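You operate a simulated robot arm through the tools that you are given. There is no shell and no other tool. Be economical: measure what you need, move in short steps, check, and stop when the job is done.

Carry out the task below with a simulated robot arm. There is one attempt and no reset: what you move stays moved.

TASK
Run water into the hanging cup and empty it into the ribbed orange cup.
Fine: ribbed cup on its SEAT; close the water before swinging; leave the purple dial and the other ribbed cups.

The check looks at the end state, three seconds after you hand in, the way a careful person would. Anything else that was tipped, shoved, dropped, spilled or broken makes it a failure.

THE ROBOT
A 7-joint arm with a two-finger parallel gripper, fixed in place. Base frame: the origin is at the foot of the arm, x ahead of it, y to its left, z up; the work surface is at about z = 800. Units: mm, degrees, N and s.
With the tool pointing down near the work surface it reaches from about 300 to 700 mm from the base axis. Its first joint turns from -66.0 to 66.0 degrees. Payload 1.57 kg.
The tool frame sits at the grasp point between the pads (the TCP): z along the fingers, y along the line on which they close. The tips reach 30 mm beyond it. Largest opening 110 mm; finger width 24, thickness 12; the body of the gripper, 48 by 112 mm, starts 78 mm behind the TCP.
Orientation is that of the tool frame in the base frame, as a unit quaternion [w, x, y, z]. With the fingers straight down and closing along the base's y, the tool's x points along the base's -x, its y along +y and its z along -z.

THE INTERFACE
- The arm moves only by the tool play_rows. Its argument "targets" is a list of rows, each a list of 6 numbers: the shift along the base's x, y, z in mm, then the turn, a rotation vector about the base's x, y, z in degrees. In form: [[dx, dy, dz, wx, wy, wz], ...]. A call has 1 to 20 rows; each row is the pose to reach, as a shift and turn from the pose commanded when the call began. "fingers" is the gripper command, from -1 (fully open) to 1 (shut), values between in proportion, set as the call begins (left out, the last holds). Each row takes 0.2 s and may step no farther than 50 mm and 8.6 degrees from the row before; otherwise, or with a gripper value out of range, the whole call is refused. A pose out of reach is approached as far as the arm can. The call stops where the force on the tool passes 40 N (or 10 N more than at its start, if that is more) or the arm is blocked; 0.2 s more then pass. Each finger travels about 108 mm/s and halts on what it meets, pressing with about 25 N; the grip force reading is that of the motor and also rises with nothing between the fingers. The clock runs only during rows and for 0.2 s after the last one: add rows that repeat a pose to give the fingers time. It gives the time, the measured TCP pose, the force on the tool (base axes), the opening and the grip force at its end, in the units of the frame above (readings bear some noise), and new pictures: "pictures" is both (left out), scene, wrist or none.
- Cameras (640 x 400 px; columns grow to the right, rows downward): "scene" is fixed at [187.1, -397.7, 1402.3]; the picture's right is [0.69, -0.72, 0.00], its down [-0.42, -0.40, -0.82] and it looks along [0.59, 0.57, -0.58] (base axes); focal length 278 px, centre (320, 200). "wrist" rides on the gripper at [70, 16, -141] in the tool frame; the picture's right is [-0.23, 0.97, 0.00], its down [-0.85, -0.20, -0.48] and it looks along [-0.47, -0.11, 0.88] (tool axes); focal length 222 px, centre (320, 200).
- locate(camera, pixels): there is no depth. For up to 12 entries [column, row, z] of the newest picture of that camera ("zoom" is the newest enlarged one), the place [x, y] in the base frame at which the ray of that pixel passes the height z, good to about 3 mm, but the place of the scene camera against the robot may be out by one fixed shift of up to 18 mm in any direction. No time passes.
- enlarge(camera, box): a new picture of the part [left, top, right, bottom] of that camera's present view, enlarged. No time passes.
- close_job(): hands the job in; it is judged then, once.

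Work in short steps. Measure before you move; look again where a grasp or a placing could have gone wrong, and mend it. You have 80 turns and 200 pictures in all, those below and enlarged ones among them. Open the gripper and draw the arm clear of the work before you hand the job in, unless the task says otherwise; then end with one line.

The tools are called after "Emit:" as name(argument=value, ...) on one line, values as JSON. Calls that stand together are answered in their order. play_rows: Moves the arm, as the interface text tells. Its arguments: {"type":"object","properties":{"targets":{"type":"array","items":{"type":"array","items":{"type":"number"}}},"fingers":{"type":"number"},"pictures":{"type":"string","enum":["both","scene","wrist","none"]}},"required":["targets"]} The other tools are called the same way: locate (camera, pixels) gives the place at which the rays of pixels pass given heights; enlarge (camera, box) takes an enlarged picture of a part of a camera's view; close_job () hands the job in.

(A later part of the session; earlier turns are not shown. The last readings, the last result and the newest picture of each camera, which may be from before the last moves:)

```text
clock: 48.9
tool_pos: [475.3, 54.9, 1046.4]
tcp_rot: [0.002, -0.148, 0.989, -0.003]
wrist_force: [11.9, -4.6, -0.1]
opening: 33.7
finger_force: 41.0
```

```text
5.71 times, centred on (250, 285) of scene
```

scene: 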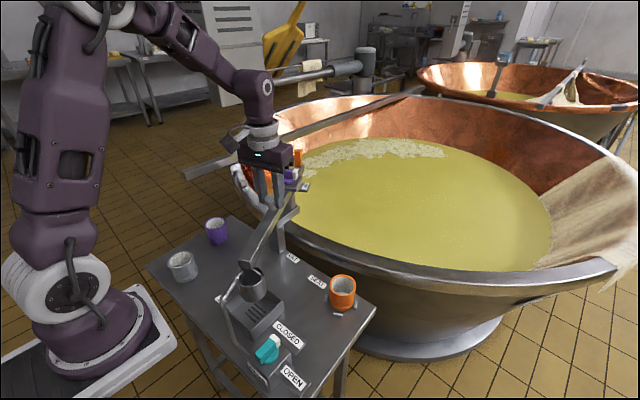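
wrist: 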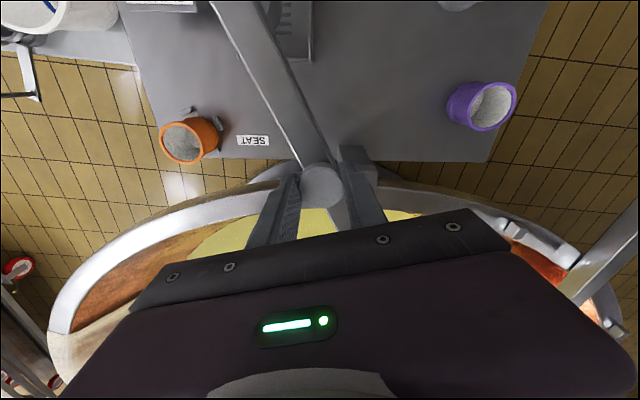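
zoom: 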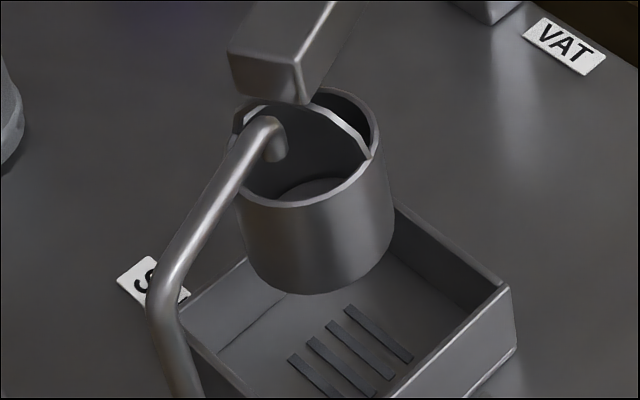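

Exactly the starting picture. Release, rise, and go look above the valve.

Emit:
play_rows(targets=[[0, 0, 0, 0, 0, 0], [0, 0, 0, 0, 0, 0], [0, 0, 0, 0, 0, 0], [0, 0, 40, 0, 0, -4], [0, 0, 85, 0, 0, -8], [-10, -20, 120, 0, 0, -12], [-30, -60, 130, 0, 0, -15], [-60, -95, 130, 0, 0, -15], [-90, -130, 130, 0, 0, -15], [-120, -165, 130, 0, 0, -15], [-140, -195, 130, 0, 0, -15], [-140, -195, 130, 0, 0, -15]], fingers=-0.4)

Emit:
enlarge(camera="scene", box=[215, 250, 285, 320])

Emit:
enlarge(camera="wrist", box=[220, 40, 440, 240])

```text
clock: 51.5
tool_pos: [336.6, -138.4, 1174.5]
tcp_rot: [0.002, -0.018, 1.0, -0.003]
wrist_force: [0.0, -0.8, -0.4]
opening: 76.9
finger_force: 0.1
```

scene: 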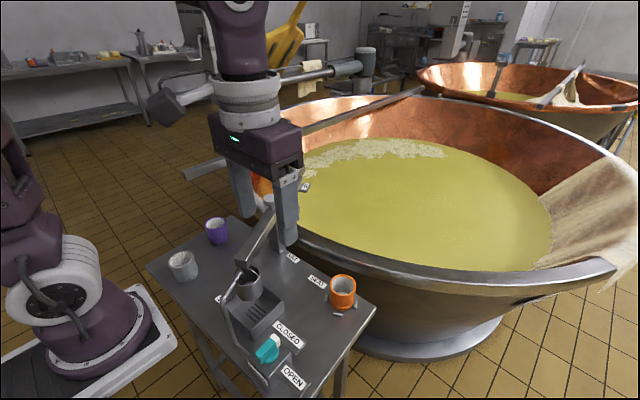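
wrist: 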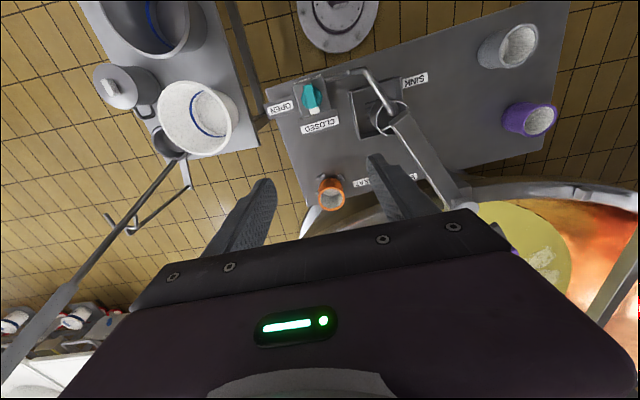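

```text
5.71 times, centred on (250, 285) of scene
```

zoom: 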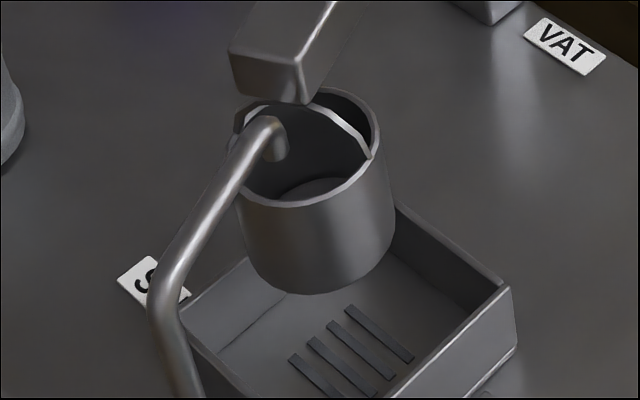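

```text
2.00 times, centred on (330, 140) of wrist
```

zoom: 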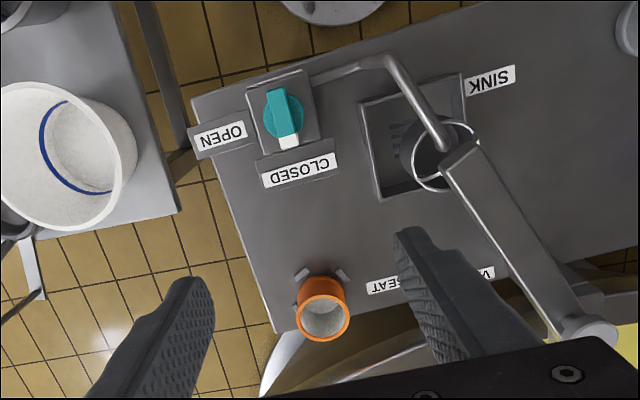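

Boom stayed at the sink. Locate the teal dial in both views.

Emit:
locate(camera="scene", pixels=[[266, 348, 860], [266, 348, 875], [266, 348, 890], [276, 339, 875], [258, 358, 875]])

Emit:
locate(camera="wrist", pixels=[[311, 95, 860], [311, 95, 875], [311, 95, 890], [315, 110, 875], [309, 86, 875], [340, 80, 850], [360, 69, 900], [382, 101, 960]])

```text
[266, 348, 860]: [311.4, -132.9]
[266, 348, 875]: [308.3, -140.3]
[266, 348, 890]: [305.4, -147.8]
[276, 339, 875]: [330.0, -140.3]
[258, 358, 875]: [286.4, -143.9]
```

```text
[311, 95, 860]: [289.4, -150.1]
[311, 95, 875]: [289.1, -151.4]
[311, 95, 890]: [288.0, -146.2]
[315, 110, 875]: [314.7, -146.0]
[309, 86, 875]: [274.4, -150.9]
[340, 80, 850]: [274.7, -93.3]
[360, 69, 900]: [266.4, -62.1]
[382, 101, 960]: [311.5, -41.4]
```

Dial handle centre ≈ (290,-148), top ≈ z 890, bar along ~x, pointer at CLOSED. Narrow the fingers to 45 mm and go above it.

Emit:
play_rows(targets=[[-20, -5, -40, 0, 0, 2], [-46, -9, -80, 0, 0, 4], [-46, -9, -125, 0, 0, 4], [-46, -9, -170, 0, 0, 4], [-46, -9, -215, 0, 0, 4], [-46, -9, -250, 0, 0, 4], [-46, -9, -250, 0, 0, 4]], fingers=0.15)

Emit:
enlarge(camera="wrist", box=[230, 90, 410, 250])

Emit:
enlarge(camera="scene", box=[210, 260, 330, 390])

```text
clock: 53.1
tool_pos: [288.3, -147.9, 925.8]
tcp_rot: [0.002, -0.054, 0.999, -0.002]
wrist_force: [-0.1, -0.9, -0.1]
opening: 46.4
finger_force: 0.2
```

scene: 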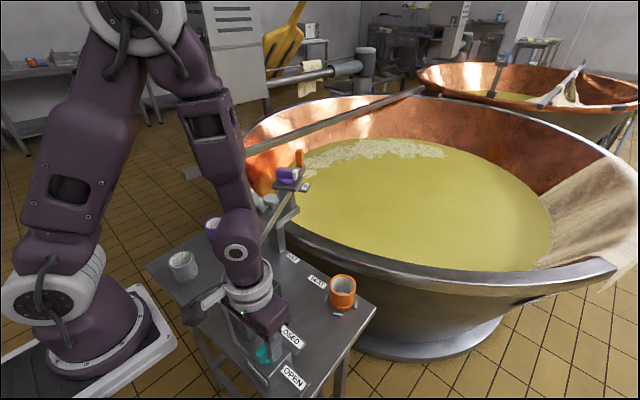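
wrist: 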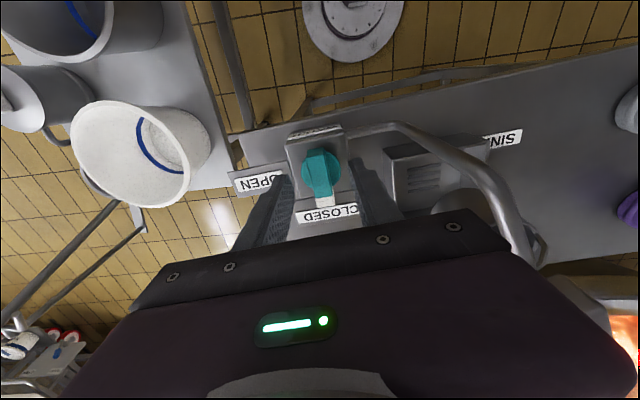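

```text
2.50 times, centred on (320, 170) of wrist
```

zoom: 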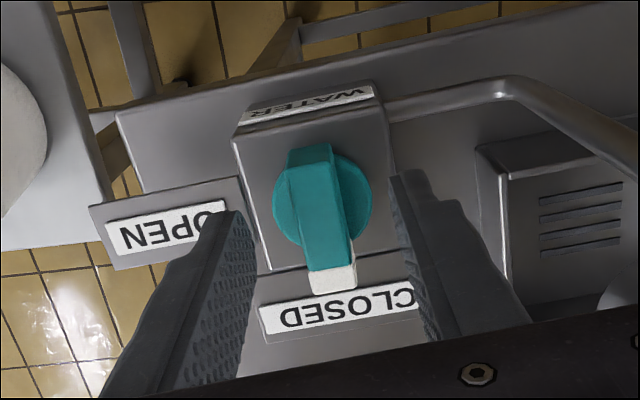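

```text
3.08 times, centred on (270, 325) of scene
```

zoom: 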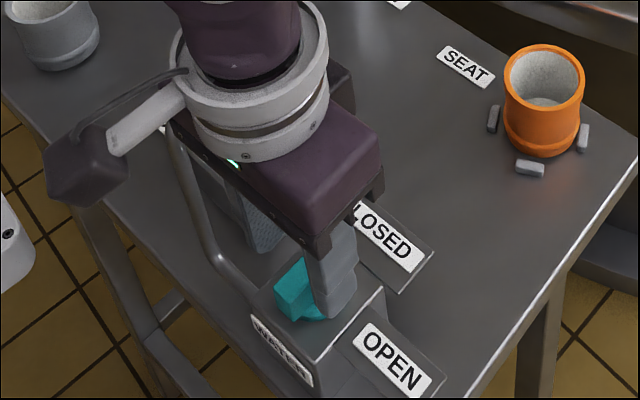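

Emit:
locate(camera="zoom", pixels=[[320, 200, 300]])

Emit:
locate(camera="wrist", pixels=[[321, 172, 865], [321, 172, 855], [317, 158, 885], [324, 186, 885], [321, 172, 885], [505, 190, 940], [527, 240, 960], [445, 165, 920]])

```text
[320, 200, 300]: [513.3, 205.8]
```

```text
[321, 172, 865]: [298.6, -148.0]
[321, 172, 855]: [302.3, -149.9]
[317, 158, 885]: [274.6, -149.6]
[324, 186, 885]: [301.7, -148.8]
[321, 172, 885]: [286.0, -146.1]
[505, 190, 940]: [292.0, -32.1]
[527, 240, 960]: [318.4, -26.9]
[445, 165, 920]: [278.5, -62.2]
```

Handle centre ≈ (293,-148). Lower to TCP z 898 (tips 868) and check.

Emit:
play_rows(targets=[[4, 0, -15, 0, 0, 0], [4, 0, -28, 0, 0, 0], [4, 0, -28, 0, 0, 0]])

Emit:
enlarge(camera="wrist", box=[230, 90, 410, 250])

Emit:
enlarge(camera="scene", box=[230, 310, 310, 390])

```text
clock: 53.9
tool_pos: [293.2, -147.3, 897.4]
tcp_rot: [0.002, -0.053, 0.999, -0.003]
wrist_force: [1.0, 0.7, 0.1]
opening: 47.0
finger_force: 0.0
```

scene: 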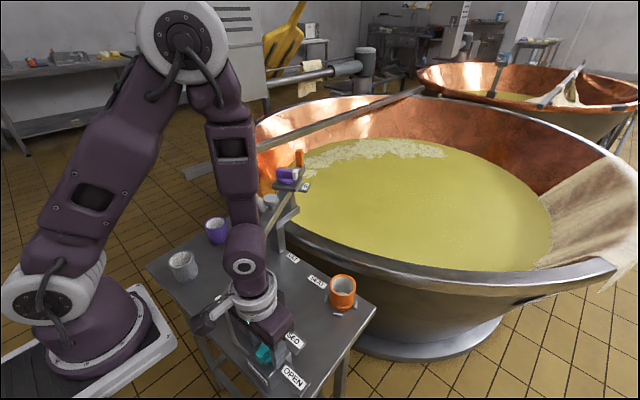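
wrist: 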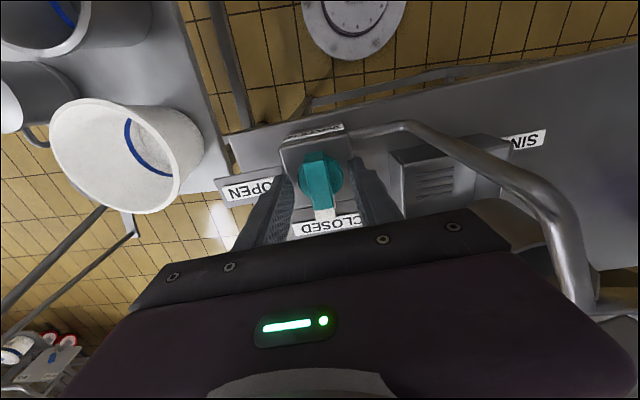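

```text
2.50 times, centred on (320, 170) of wrist
```

zoom: 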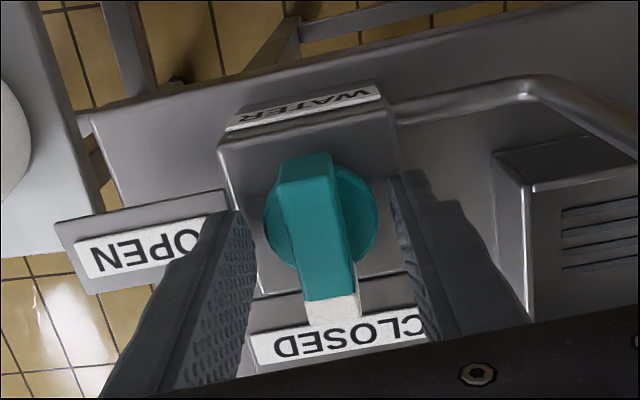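

```text
5.00 times, centred on (270, 350) of scene
```

zoom: 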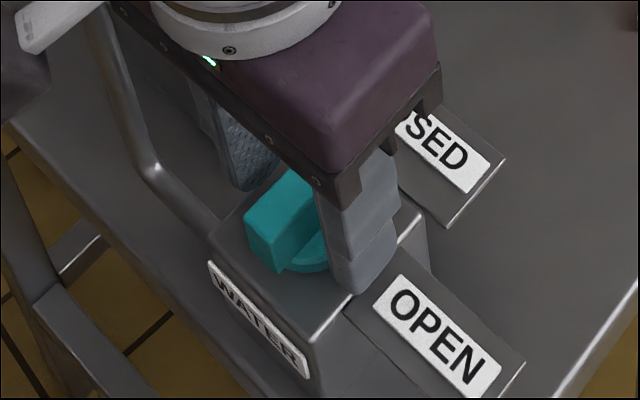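

Fingers straddle the bar at disc height. Close on it.

Emit:
play_rows(targets=[[0, 0, 0, 0, 0, 0], [0, 0, 0, 0, 0, 0], [0, 0, 0, 0, 0, 0]], fingers=0.9)

Emit:
enlarge(camera="wrist", box=[230, 90, 410, 250])

```text
clock: 54.7
tool_pos: [293.4, -147.3, 895.7]
tcp_rot: [0.001, -0.053, 0.999, -0.003]
wrist_force: [-0.5, 0.1, -16.0]
opening: 36.4
finger_force: 43.0
```

scene: 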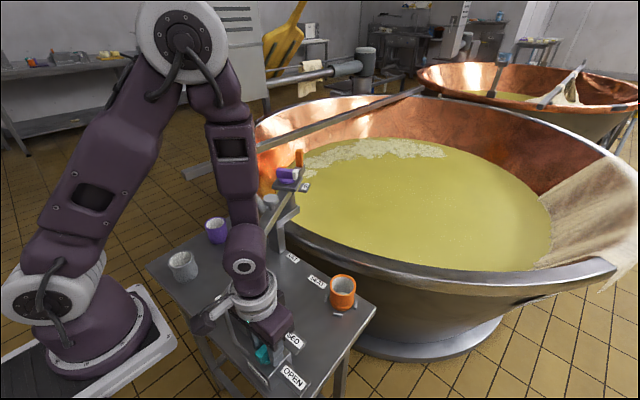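
wrist: 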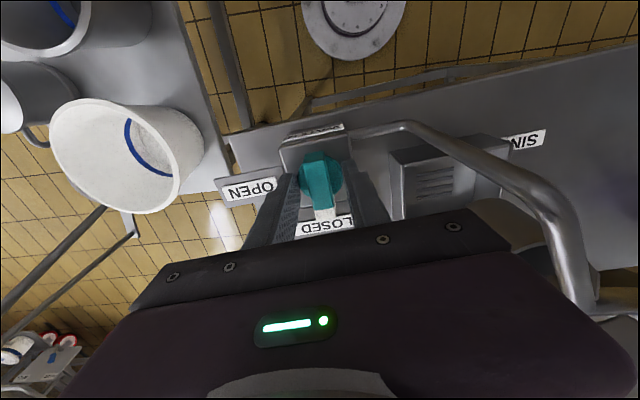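

```text
2.50 times, centred on (320, 170) of wrist
```

zoom: 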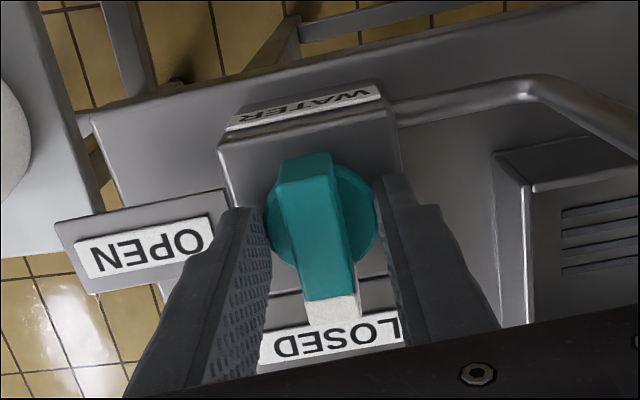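

It stopped at 36 mm on the round base rather than the bar. Open, raise 10 mm, close again.

Emit:
play_rows(targets=[[0, 0, 0, 0, 0, 0], [0, 0, 0, 0, 0, 0], [0, 0, 10, 0, 0, 0], [0, 0, 10, 0, 0, 0]], fingers=0.15, pictures="none")

Emit:
play_rows(targets=[[0, 0, 0, 0, 0, 0], [0, 0, 0, 0, 0, 0], [0, 0, 0, 0, 0, 0]], fingers=0.9, pictures="wrist")

Emit:
enlarge(camera="wrist", box=[230, 90, 410, 250])

```text
clock: 55.7
tool_pos: [293.9, -148.6, 908.0]
tcp_rot: [0.001, -0.054, 0.999, -0.002]
wrist_force: [0.0, 0.2, -0.9]
opening: 46.8
finger_force: 0.0
```

```text
clock: 56.5
tool_pos: [294.4, -147.1, 906.6]
tcp_rot: [0.002, -0.052, 0.999, -0.002]
wrist_force: [0.9, 2.1, 5.3]
opening: 16.0
finger_force: 31.6
```

wrist: 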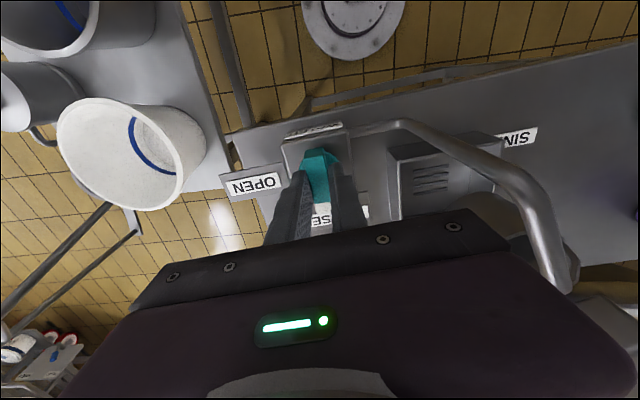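

```text
2.50 times, centred on (320, 170) of wrist
```

zoom: 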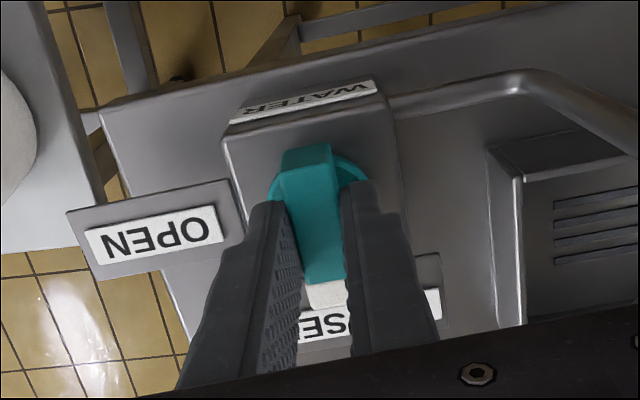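

Bar gripped (16 mm). Turn −45° toward OPEN and check.

Emit:
play_rows(targets=[[0, 0, 0, 0, 0, -7.5], [0, 0, 0, 0, 0, -15], [0, 0, 0, 0, 0, -22.5], [0, 0, 0, 0, 0, -30], [0, 0, 0, 0, 0, -37.5], [0, 0, 0, 0, 0, -45]])

Emit:
enlarge(camera="scene", box=[200, 240, 320, 390])

```text
clock: 57.9
tool_pos: [294.2, -147.4, 906.3]
tcp_rot: [0.0, 0.334, 0.943, -0.003]
wrist_force: [7.0, 16.2, 24.2]
opening: 15.9
finger_force: 31.4
```

scene: 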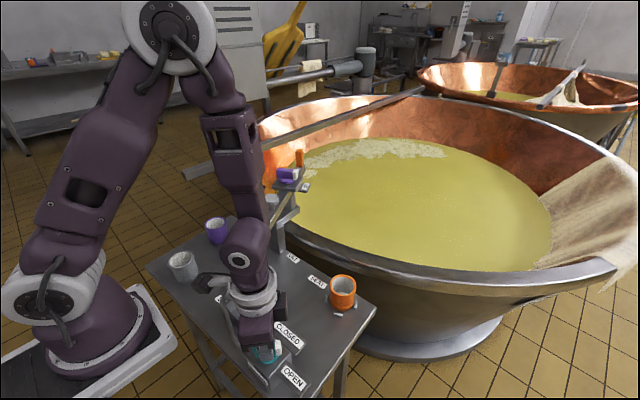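
wrist: 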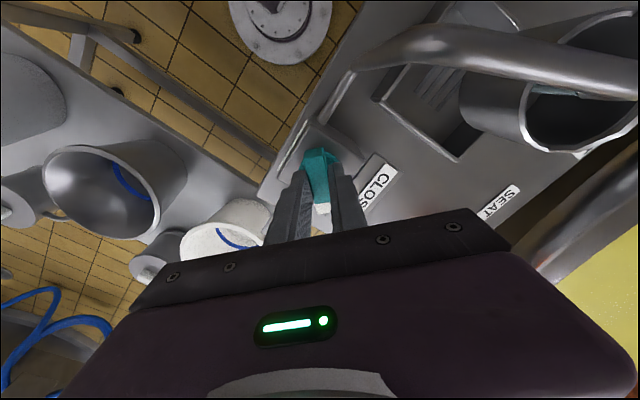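

```text
2.67 times, centred on (260, 315) of scene
```

zoom: 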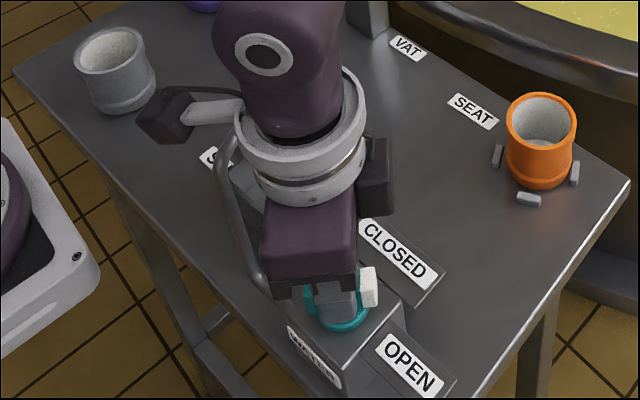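

The dial is halfway. Ease the 16–24 N strain (shift +y, up 2 mm) while continuing to −90°.

Emit:
play_rows(targets=[[0.7, 1.5, 2, 0, 0, -5], [0.7, 1.5, 2, 0, 0, -12.5], [0.7, 1.5, 2, 0, 0, -20], [0.7, 1.5, 2, 0, 0, -27.5]])

Emit:
enlarge(camera="scene", box=[200, 240, 320, 390])

```text
clock: 58.9
tool_pos: [294.3, -147.5, 907.3]
tcp_rot: [-0.001, 0.548, 0.837, -0.003]
wrist_force: [-0.8, -1.6, -23.4]
opening: 15.8
finger_force: 31.3
```

scene: 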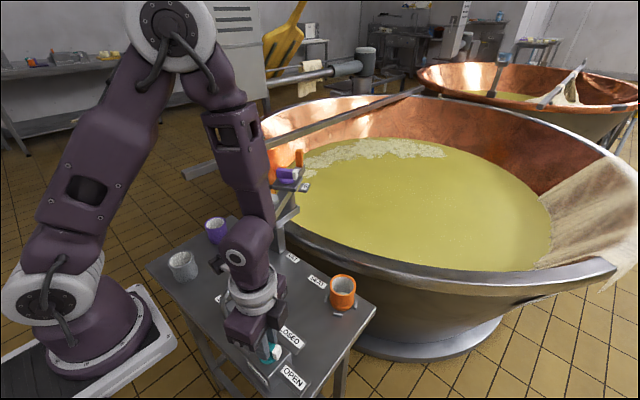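
wrist: 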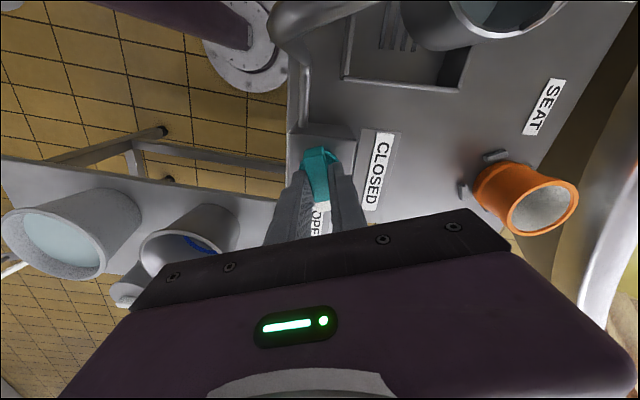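

```text
2.67 times, centred on (260, 315) of scene
```

zoom: 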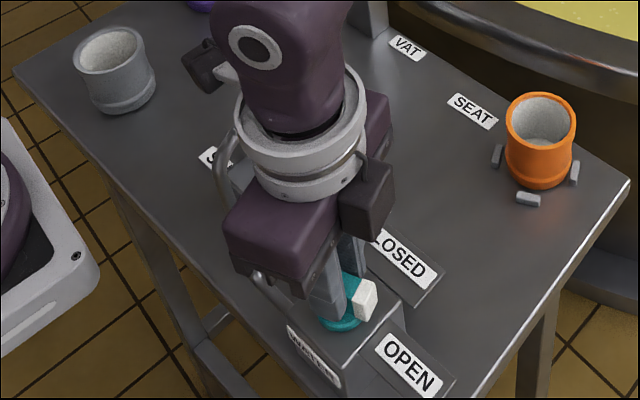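

Around −72° turned; the cup interior seems to be getting water. Continue to about −92°.

Emit:
play_rows(targets=[[0, 0, -1, 0, 0, -7], [0, 0, -1, 0, 0, -14], [0, 0, -1, 0, 0, -20]])

Emit:
enlarge(camera="wrist", box=[230, 0, 610, 200])

Emit:
enlarge(camera="scene", box=[200, 240, 320, 390])

```text
clock: 59.7
tool_pos: [295.4, -147.0, 907.7]
tcp_rot: [0.0, 0.685, 0.729, -0.004]
wrist_force: [0.0, -1.5, 19.3]
opening: 16.1
finger_force: 31.4
```

scene: 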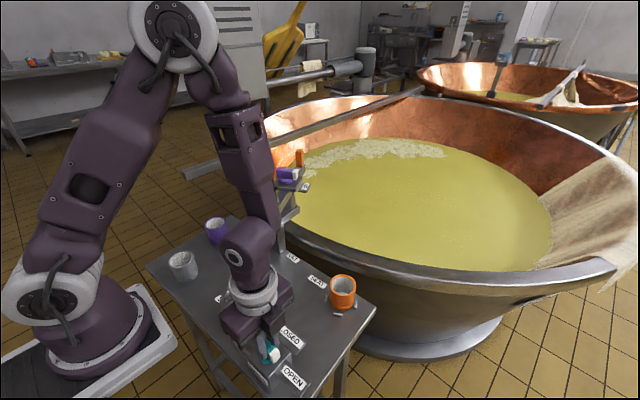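
wrist: 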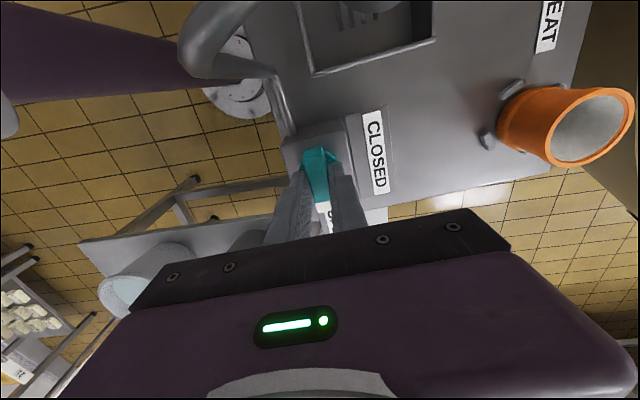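

```text
1.68 times, centred on (420, 100) of wrist
```

zoom: 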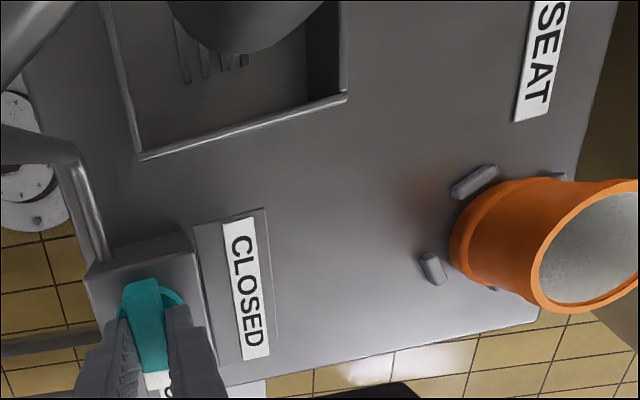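

```text
2.67 times, centred on (260, 315) of scene
```

zoom: 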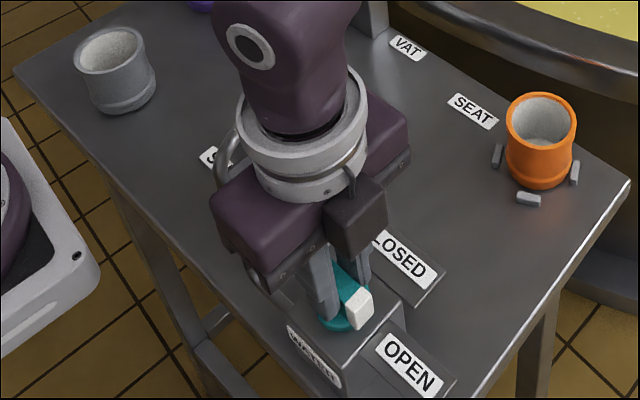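

The valve is open but the cup is out of view. I turn back to the half position, where the wrist camera sees into the cup, to judge the level.

Emit:
play_rows(targets=[[0, 0, 0, 0, 0, 8], [0, 0, 0, 0, 0, 16], [0, 0, 0, 0, 0, 24], [0, 0, 0, 0, 0, 32], [0, 0, 0, 0, 0, 40], [0, 0, 0, 0, 0, 47]], pictures="wrist")

Emit:
enlarge(camera="wrist", box=[440, 0, 640, 180])

```text
clock: 61.1
tool_pos: [293.8, -147.2, 907.9]
tcp_rot: [0.001, 0.337, 0.942, -0.003]
wrist_force: [-1.0, -9.4, -10.3]
opening: 15.8
finger_force: 31.6
```

wrist: 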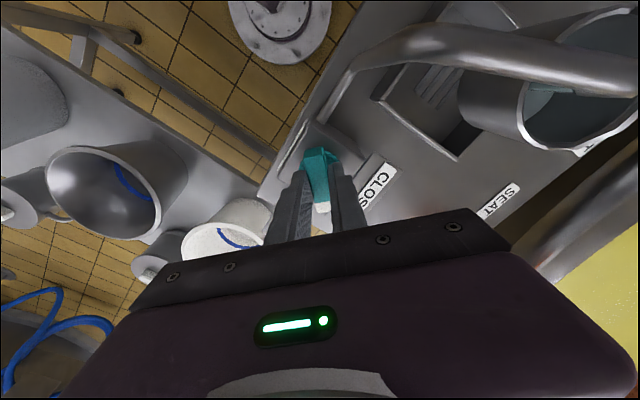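

```text
2.22 times, centred on (540, 90) of wrist
```

zoom: 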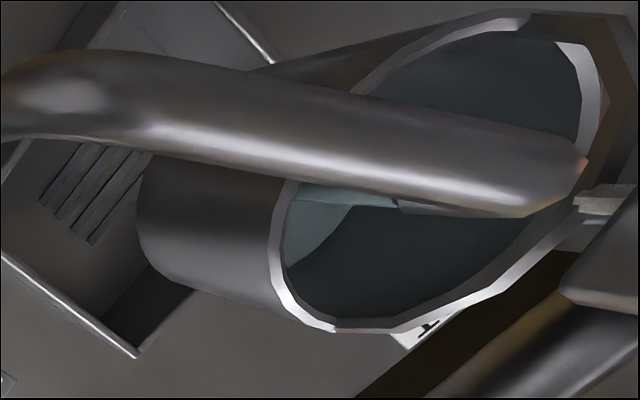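

Water is in the cup (light teal surface by (330,220) in zoom). Wait briefly at this half position and compare the level.

Emit:
play_rows(targets=[[0, 0, 0, 0, 0, 0], [0, 0, 0, 0, 0, 0], [0, 0, 0, 0, 0, 0], [0, 0, 0, 0, 0, 0]], pictures="none")

Emit:
enlarge(camera="wrist", box=[440, 0, 640, 180])

```text
clock: 62.1
tool_pos: [295.2, -147.1, 908.2]
tcp_rot: [0.0, 0.337, 0.941, -0.004]
wrist_force: [-3.9, -16.2, -20.9]
opening: 16.0
finger_force: 31.5
```

```text
2.22 times, centred on (540, 90) of wrist
```

zoom: 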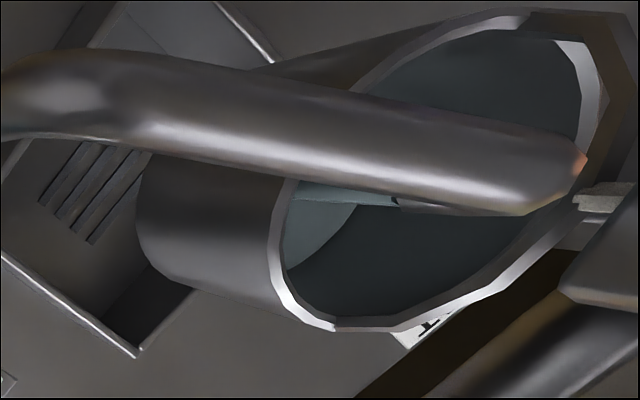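

The level rises slowly. Open fully again, hold about 3 s, and return to look.

Emit:
play_rows(targets=[[0, 0, 0, 0, 0, -8], [0, 0, 0, 0, 0, -16], [0, 0, 0, 0, 0, -24], [0, 0, 0, 0, 0, -32], [0, 0, 0, 0, 0, -40], [0, 0, 0, 0, 0, -47], [0, 0, 0, 0, 0, -47], [0, 0, 0, 0, 0, -47], [0, 0, 0, 0, 0, -47], [0, 0, 0, 0, 0, -47], [0, 0, 0, 0, 0, -47], [0, 0, 0, 0, 0, -47], [0, 0, 0, 0, 0, -47], [0, 0, 0, 0, 0, -40], [0, 0, 0, 0, 0, -32], [0, 0, 0, 0, 0, -24], [0, 0, 0, 0, 0, -16], [0, 0, 0, 0, 0, -8], [0, 0, 0, 0, 0, 0]], pictures="none")

Emit:
enlarge(camera="wrist", box=[440, 0, 640, 180])

```text
clock: 66.1
tool_pos: [294.2, -146.4, 907.4]
tcp_rot: [-0.001, 0.337, 0.942, -0.003]
wrist_force: [-13.4, -22.5, 24.1]
opening: 15.9
finger_force: 31.6
```

```text
2.22 times, centred on (540, 90) of wrist
```

zoom: 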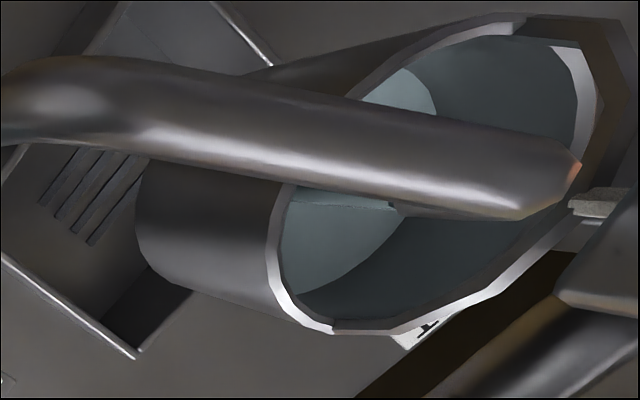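

Level is roughly half. One more identical cycle, then check.

Emit:
play_rows(targets=[[0, 0, 0, 0, 0, -8], [0, 0, 0, 0, 0, -16], [0, 0, 0, 0, 0, -24], [0, 0, 0, 0, 0, -32], [0, 0, 0, 0, 0, -40], [0, 0, 0, 0, 0, -47], [0, 0, 0, 0, 0, -47], [0, 0, 0, 0, 0, -47], [0, 0, 0, 0, 0, -47], [0, 0, 0, 0, 0, -47], [0, 0, 0, 0, 0, -47], [0, 0, 0, 0, 0, -40], [0, 0, 0, 0, 0, -32], [0, 0, 0, 0, 0, -24], [0, 0, 0, 0, 0, -16], [0, 0, 0, 0, 0, -8], [0, 0, 0, 0, 0, 0]], pictures="none")

Emit:
enlarge(camera="wrist", box=[440, 0, 640, 180])

```text
clock: 69.7
tool_pos: [292.5, -146.8, 908.0]
tcp_rot: [0.0, 0.336, 0.942, -0.003]
wrist_force: [-7.8, 0.5, -2.9]
opening: 15.9
finger_force: 31.6
```

```text
2.22 times, centred on (540, 90) of wrist
```

zoom: 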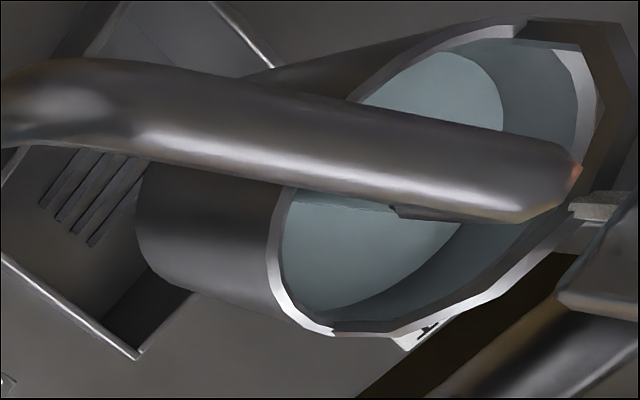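

About two-thirds full — enough without slosh risk. Close the valve fully now (+47°).

Emit:
play_rows(targets=[[0, 0, 0, 0, 0, 8], [0, 0, 0, 0, 0, 16], [0, 0, 0, 0, 0, 24], [0, 0, 0, 0, 0, 32], [0, 0, 0, 0, 0, 40], [0, 0, 0, 0, 0, 46.5], [0, 0, 0, 0, 0, 46.5]])

Emit:
enlarge(camera="wrist", box=[230, 90, 410, 250])

```text
clock: 71.3
tool_pos: [294.7, -149.4, 909.7]
tcp_rot: [0.001, -0.062, 0.998, -0.003]
wrist_force: [-21.1, -13.4, -10.0]
opening: 16.5
finger_force: 32.2
```

scene: 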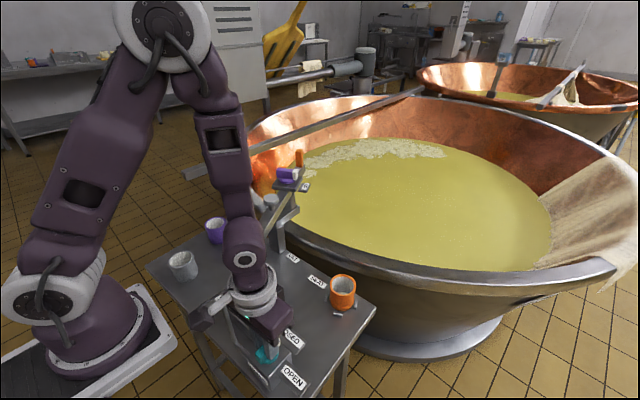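
wrist: 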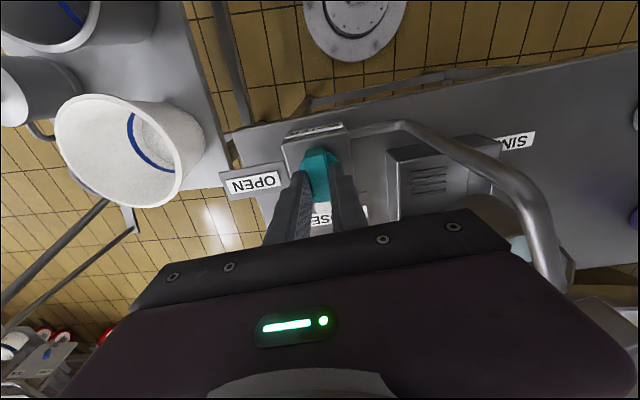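

```text
2.50 times, centred on (320, 170) of wrist
```

zoom: 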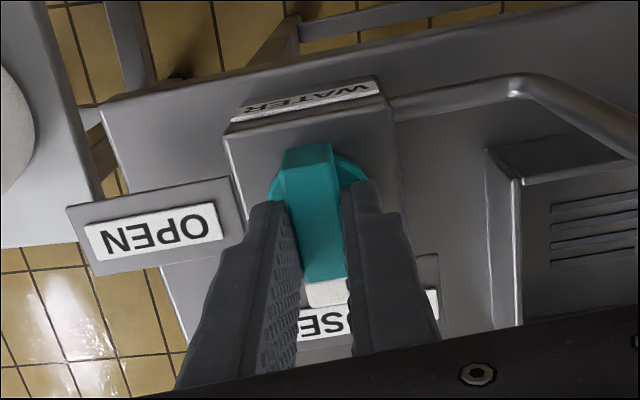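

The dial shows the same as at the start (CLOSED). Release and rise, then view the cup and the dial.

Emit:
play_rows(targets=[[0, 0, 0, 0, 0, 0], [0, 0, 0, 0, 0, 0], [0, 0, 10, 0, 0, 0], [0, 0, 50, 0, 0, 0], [0, 0, 98, 0, 0, 0], [0, 0, 146, 0, 0, 0], [0, 0, 194, 0, 0, 0], [20, 20, 230, 0, 0, 5], [50, 50, 240, 0, 0, 10], [75, 85, 240, 0, 0, 15], [75, 85, 240, 0, 0, 15]], fingers=0.3)

Emit:
enlarge(camera="wrist", box=[240, 40, 420, 200])

Emit:
enlarge(camera="scene", box=[210, 240, 310, 380])

```text
clock: 73.7
tool_pos: [370.2, -60.0, 1147.7]
tcp_rot: [0.001, -0.191, 0.982, -0.002]
wrist_force: [-0.2, -0.3, 0.1]
opening: 38.8
finger_force: 0.1
```

scene: 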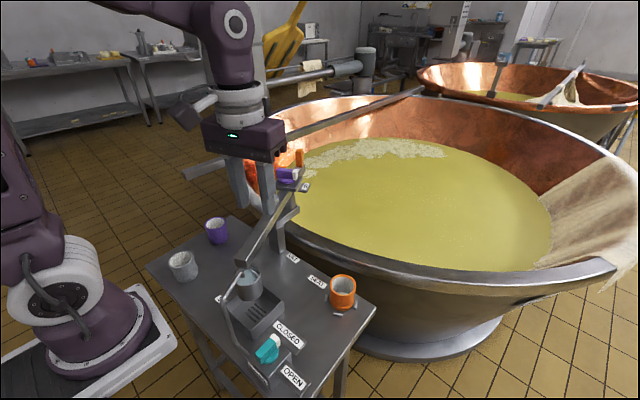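
wrist: 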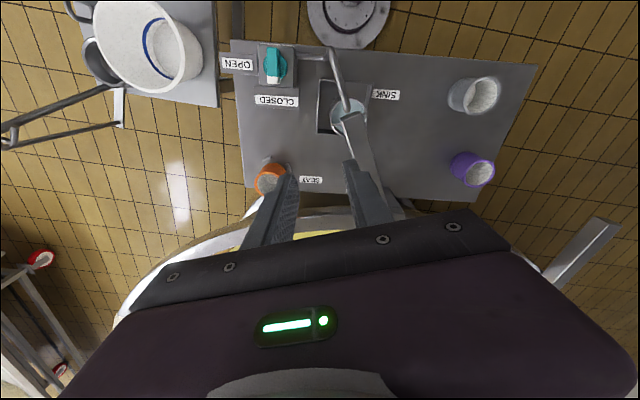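

```text
2.50 times, centred on (330, 120) of wrist
```

zoom: 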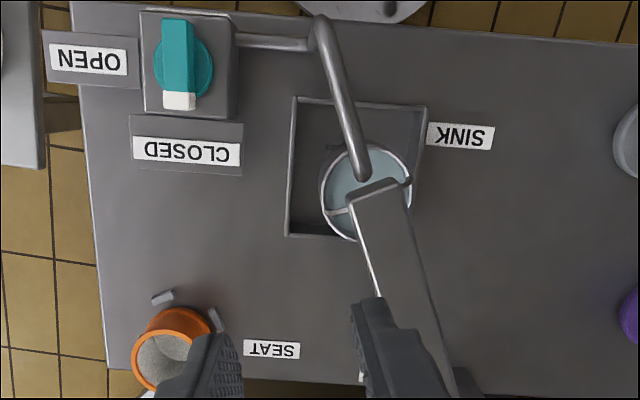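

```text
2.86 times, centred on (260, 310) of scene
```

zoom: 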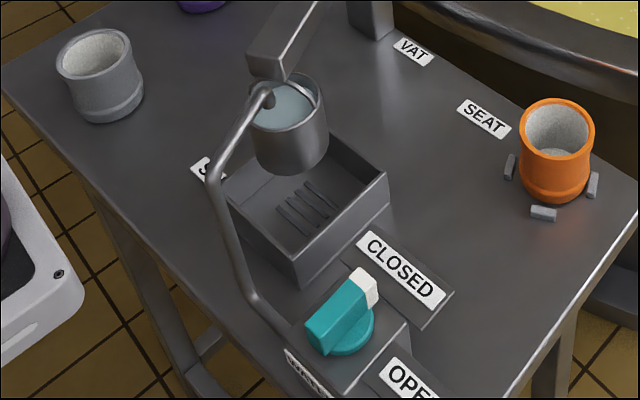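

Cup about 3/4 full, dial on CLOSED, boom still at the sink. Open the fingers and go above the knob.

Emit:
play_rows(targets=[[25, 27, 0, 0, 0, 0], [52, 56, 0, 0, 0, 0], [80, 84, 0, 0, 0, 0], [107, 112, 0, 0, 0, 0], [107, 112, -30, 0, 0, 0], [107, 112, -30, 0, 0, 0]], fingers=-0.4, pictures="wrist")

```text
clock: 75.1
tool_pos: [477.8, 50.3, 1117.9]
tcp_rot: [0.002, -0.192, 0.981, -0.002]
wrist_force: [-0.4, 0.2, 0.1]
opening: 76.8
finger_force: 0.2
```

wrist: 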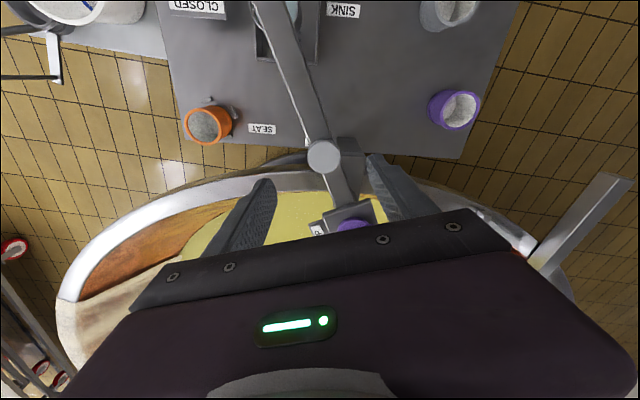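

Emit:
locate(camera="wrist", pixels=[[323, 156, 1033], [323, 156, 1033], [323, 156, 1033]])

```text
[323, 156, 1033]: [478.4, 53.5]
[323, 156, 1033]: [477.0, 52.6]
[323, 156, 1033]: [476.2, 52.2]
```

Knob ≈ (476,54). Centre on it and lower to the same grip height; then close.

Emit:
play_rows(targets=[[-2, 4, -25, 0, 0, 0], [-2, 4, -50, 0, 0, 0], [-2, 4, -71, 0, 0, 0], [-2, 4, -71, 0, 0, 0]], pictures="wrist")

Emit:
enlarge(camera="wrist", box=[230, 80, 410, 250])

```text
clock: 76.1
tool_pos: [475.3, 54.5, 1045.9]
tcp_rot: [0.002, -0.192, 0.981, -0.002]
wrist_force: [0.0, 0.0, -0.1]
opening: 76.8
finger_force: 0.2
```

wrist: 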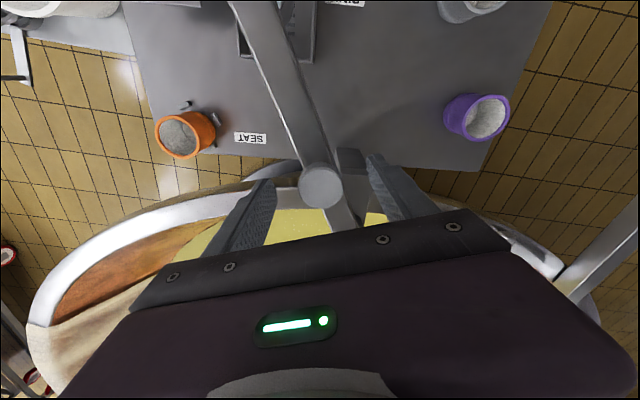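

```text
2.35 times, centred on (320, 165) of wrist
```

zoom: 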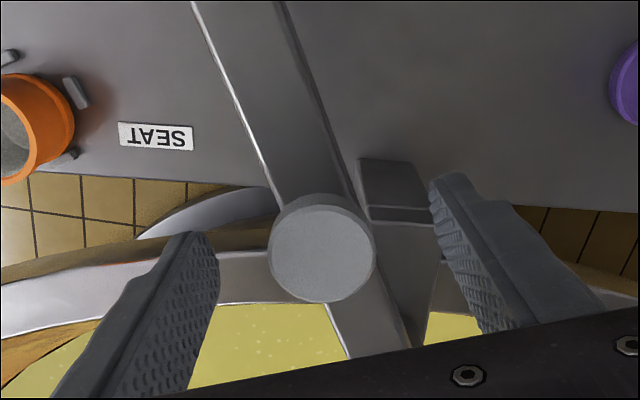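

Centred. Close with a 1 mm upward bias (so the plunger isn't pressed) and swing the first 24° slowly.

Emit:
play_rows(targets=[[0, 0, 0, 0, 0, 0], [0, 0, 0, 0, 0, 0], [0, 0, 0, 0, 0, 0], [0, 0, 1, 0, 0, 0], [1, -1.7, 1, 0, 0, 1], [2.0, -3.4, 1, 0, 0, 2], [4.1, -6.7, 1, 0, 0, 4], [6.4, -10, 1, 0, 0, 6], [8.7, -13.1, 1, 0, 0, 8], [11.1, -16.2, 1, 0, 0, 10], [13.6, -19.2, 1, 0, 0, 12], [16.3, -22.1, 1, 0, 0, 14], [19, -24.9, 1, 0, 0, 16], [21.9, -27.6, 1, 0, 0, 18], [24.8, -30.2, 1, 0, 0, 20], [27.8, -32.7, 1, 0, 0, 22], [29.4, -34, 1, 0, 0, 23], [30.9, -35.2, 1, 0, 0, 24]], fingers=0.6, pictures="scene")

Emit:
enlarge(camera="scene", box=[210, 230, 370, 380])

```text
clock: 79.9
tool_pos: [505.0, 19.1, 1048.2]
tcp_rot: [0.002, -0.392, 0.92, -0.002]
wrist_force: [3.8, 4.8, -13.7]
opening: 34.3
finger_force: 41.7
```

scene: 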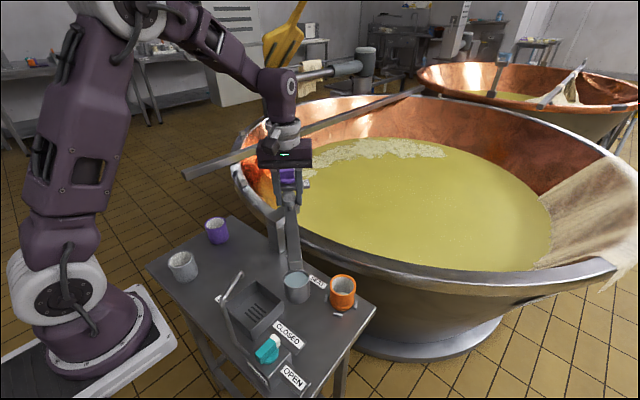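

```text
2.67 times, centred on (290, 305) of scene
```

zoom: 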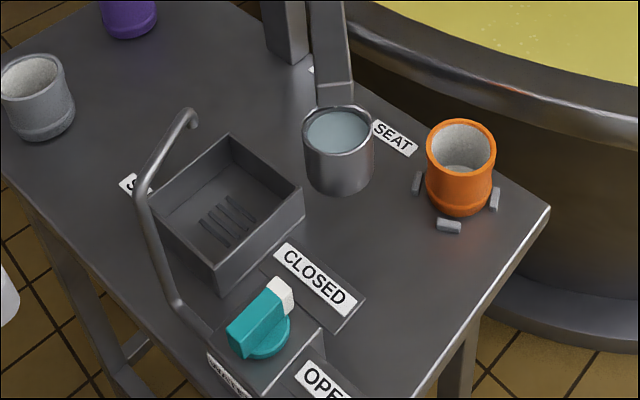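

No leak, cup still full. Continue the slow arc to 47°.

Emit:
play_rows(targets=[[1.6, -1.1, 0, 0, 0, 1], [3.2, -2.2, 0, 0, 0, 2], [6.5, -4.4, 0, 0, 0, 4], [9.9, -6.5, 0, 0, 0, 6], [13.3, -8.5, 0, 0, 0, 8], [16.8, -10.3, 0, 0, 0, 10], [20.3, -12, 0, 0, 0, 12], [23.9, -13.5, 0, 0, 0, 14], [27.6, -15, 0, 0, 0, 16], [31.3, -16.3, 0, 0, 0, 18], [35, -17.5, 0, 0, 0, 20], [37, -18.1, 0, 0, 0, 21], [38.8, -18.6, 0, 0, 0, 22], [40.7, -19.1, 0, 0, 0, 23], [40.7, -19.1, 0, 0, 0, 23]], pictures="scene")

Emit:
enlarge(camera="scene", box=[300, 240, 380, 320])

```text
clock: 83.1
tool_pos: [545.5, -1.3, 1047.5]
tcp_rot: [0.003, -0.567, 0.824, -0.002]
wrist_force: [-1.4, -12.7, -11.6]
opening: 34.3
finger_force: 41.9
```

scene: 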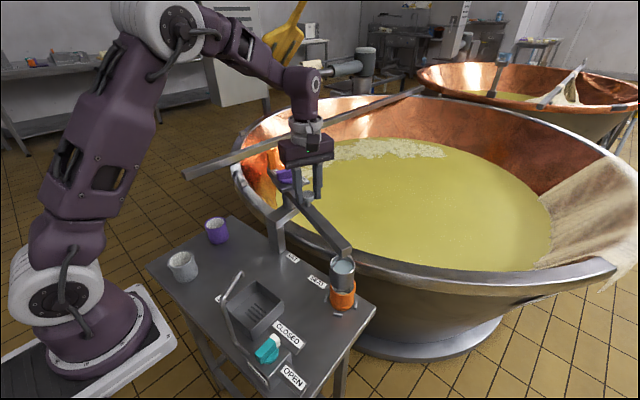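

```text
5.00 times, centred on (340, 280) of scene
```

zoom: 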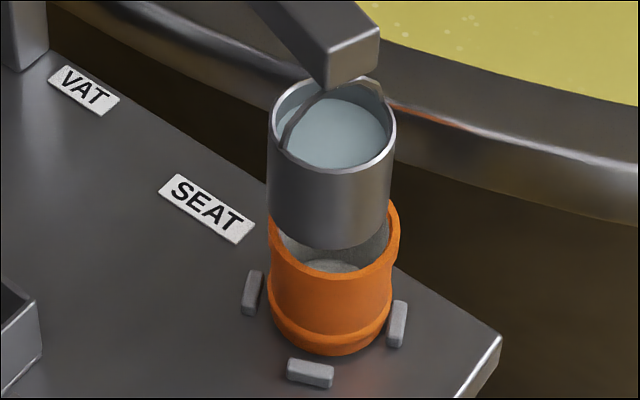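

Nearly exact (267–396 vs 270–400). Nudge 0.8 mm, release gently and rise; then check radial alignment from above.

Emit:
play_rows(targets=[[0.9, -0.2, -1, 0, 0, 0.5], [0.9, -0.2, -1, 0, 0, 0.5]], pictures="none")

Emit:
play_rows(targets=[[0, 0, 0, 0, 0, 0], [0, 0, 0, 0, 0, 0], [0, 0, 0, 0, 0, 0], [0, 0, 30, 0, 0, 0], [0, 0, 70, 0, 0, 0], [0, 0, 70, 0, 0, 0]], fingers=-0.4)

Emit:
enlarge(camera="wrist", box=[200, 0, 360, 180])

Emit:
enlarge(camera="scene", box=[300, 240, 380, 320])

```text
clock: 83.7
tool_pos: [546.8, -1.9, 1046.9]
tcp_rot: [0.003, -0.57, 0.821, -0.002]
wrist_force: [-1.2, -13.3, -2.9]
opening: 34.2
finger_force: 42.4
```

```text
clock: 85.1
tool_pos: [547.9, -2.3, 1116.5]
tcp_rot: [0.003, -0.571, 0.821, -0.001]
wrist_force: [0.8, -0.6, 0.1]
opening: 76.9
finger_force: 0.0
```

scene: 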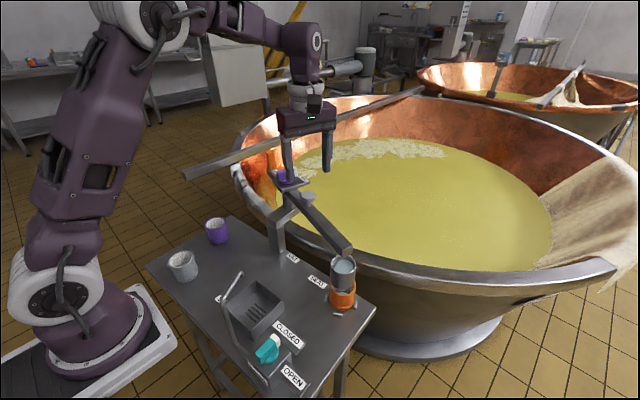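
wrist: 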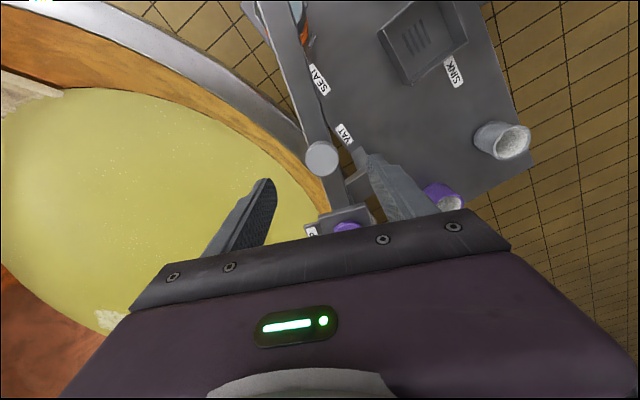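

```text
2.22 times, centred on (280, 90) of wrist
```

zoom: 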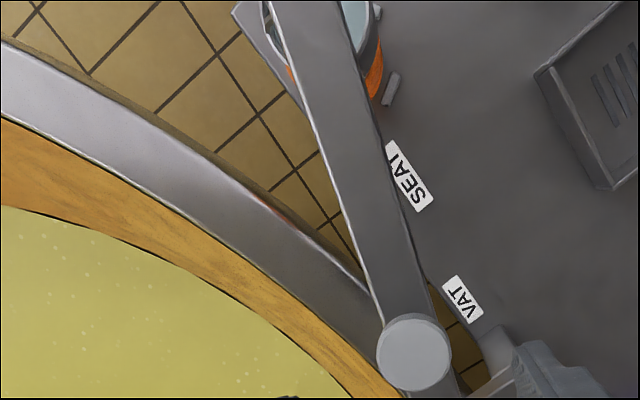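

```text
5.00 times, centred on (340, 280) of scene
```

zoom: 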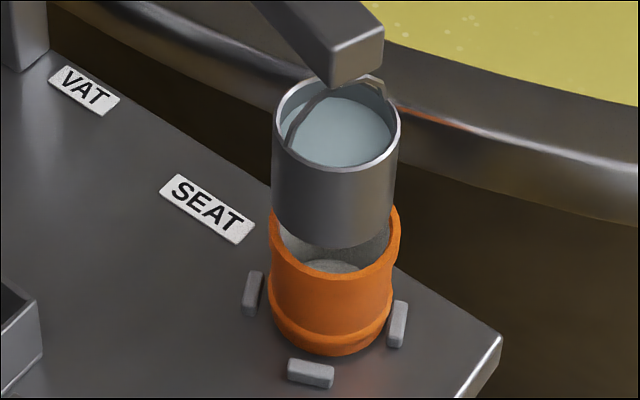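

Hanging cup and orange cup are aligned (271–400 vs 270–400). Close the fingers above the knob and confirm its place.

Emit:
play_rows(targets=[[0, 0, 0, 0, 0, 0], [0, 0, 0, 0, 0, 0], [0, 0, 0, 0, 0, 0], [0, 0, 0, 0, 0, 0]], fingers=1, pictures="none")

Emit:
locate(camera="wrist", pixels=[[321, 157, 1033], [321, 157, 1033], [321, 157, 1033]])

```text
clock: 86.1
tool_pos: [548.4, -2.4, 1115.7]
tcp_rot: [0.003, -0.571, 0.821, -0.001]
wrist_force: [0.0, 0.6, 1.2]
opening: 0.1
finger_force: 20.9
```

```text
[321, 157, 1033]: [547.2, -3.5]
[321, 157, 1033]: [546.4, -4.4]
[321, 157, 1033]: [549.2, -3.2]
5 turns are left
```

The tool is right above the knob. Press down and hold for the rest of the call to drain.

Emit:
play_rows(targets=[[0, 0, -40, 0, 0, 0], [0, 0, -57, 0, 0, 0], [0, 0, -63, 0, 0, 0], [0, 0, -67, 0, 0, 0], [0, 0, -68, 0, 0, 0], [0, 0, -68, 0, 0, 0], [0, 0, -68, 0, 0, 0], [0, 0, -68, 0, 0, 0], [0, 0, -68, 0, 0, 0], [0, 0, -68, 0, 0, 0], [0, 0, -68, 0, 0, 0], [0, 0, -68, 0, 0, 0], [0, 0, -68, 0, 0, 0], [0, 0, -68, 0, 0, 0], [0, 0, -68, 0, 0, 0], [0, 0, -68, 0, 0, 0], [0, 0, -68, 0, 0, 0], [0, 0, -68, 0, 0, 0], [0, 0, -68, 0, 0, 0], [0, 0, -68, 0, 0, 0]], pictures="none")

Emit:
enlarge(camera="scene", box=[300, 240, 380, 320])

```text
clock: 90.3
tool_pos: [547.4, -1.1, 1048.6]
tcp_rot: [0.003, -0.572, 0.82, -0.001]
wrist_force: [0.3, 0.5, 2.1]
opening: 0.1
finger_force: 21.2
```

```text
5.00 times, centred on (340, 280) of scene
4 turns are left
```

zoom: 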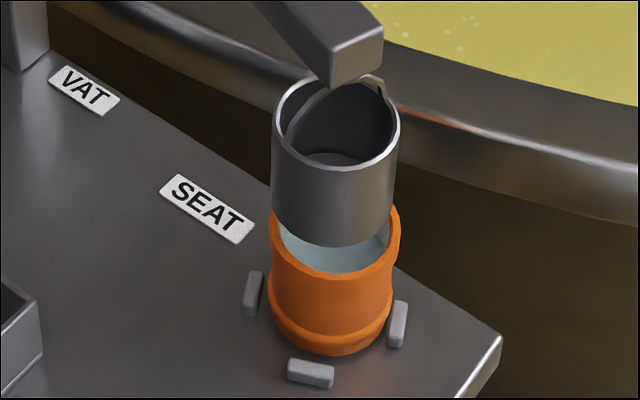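

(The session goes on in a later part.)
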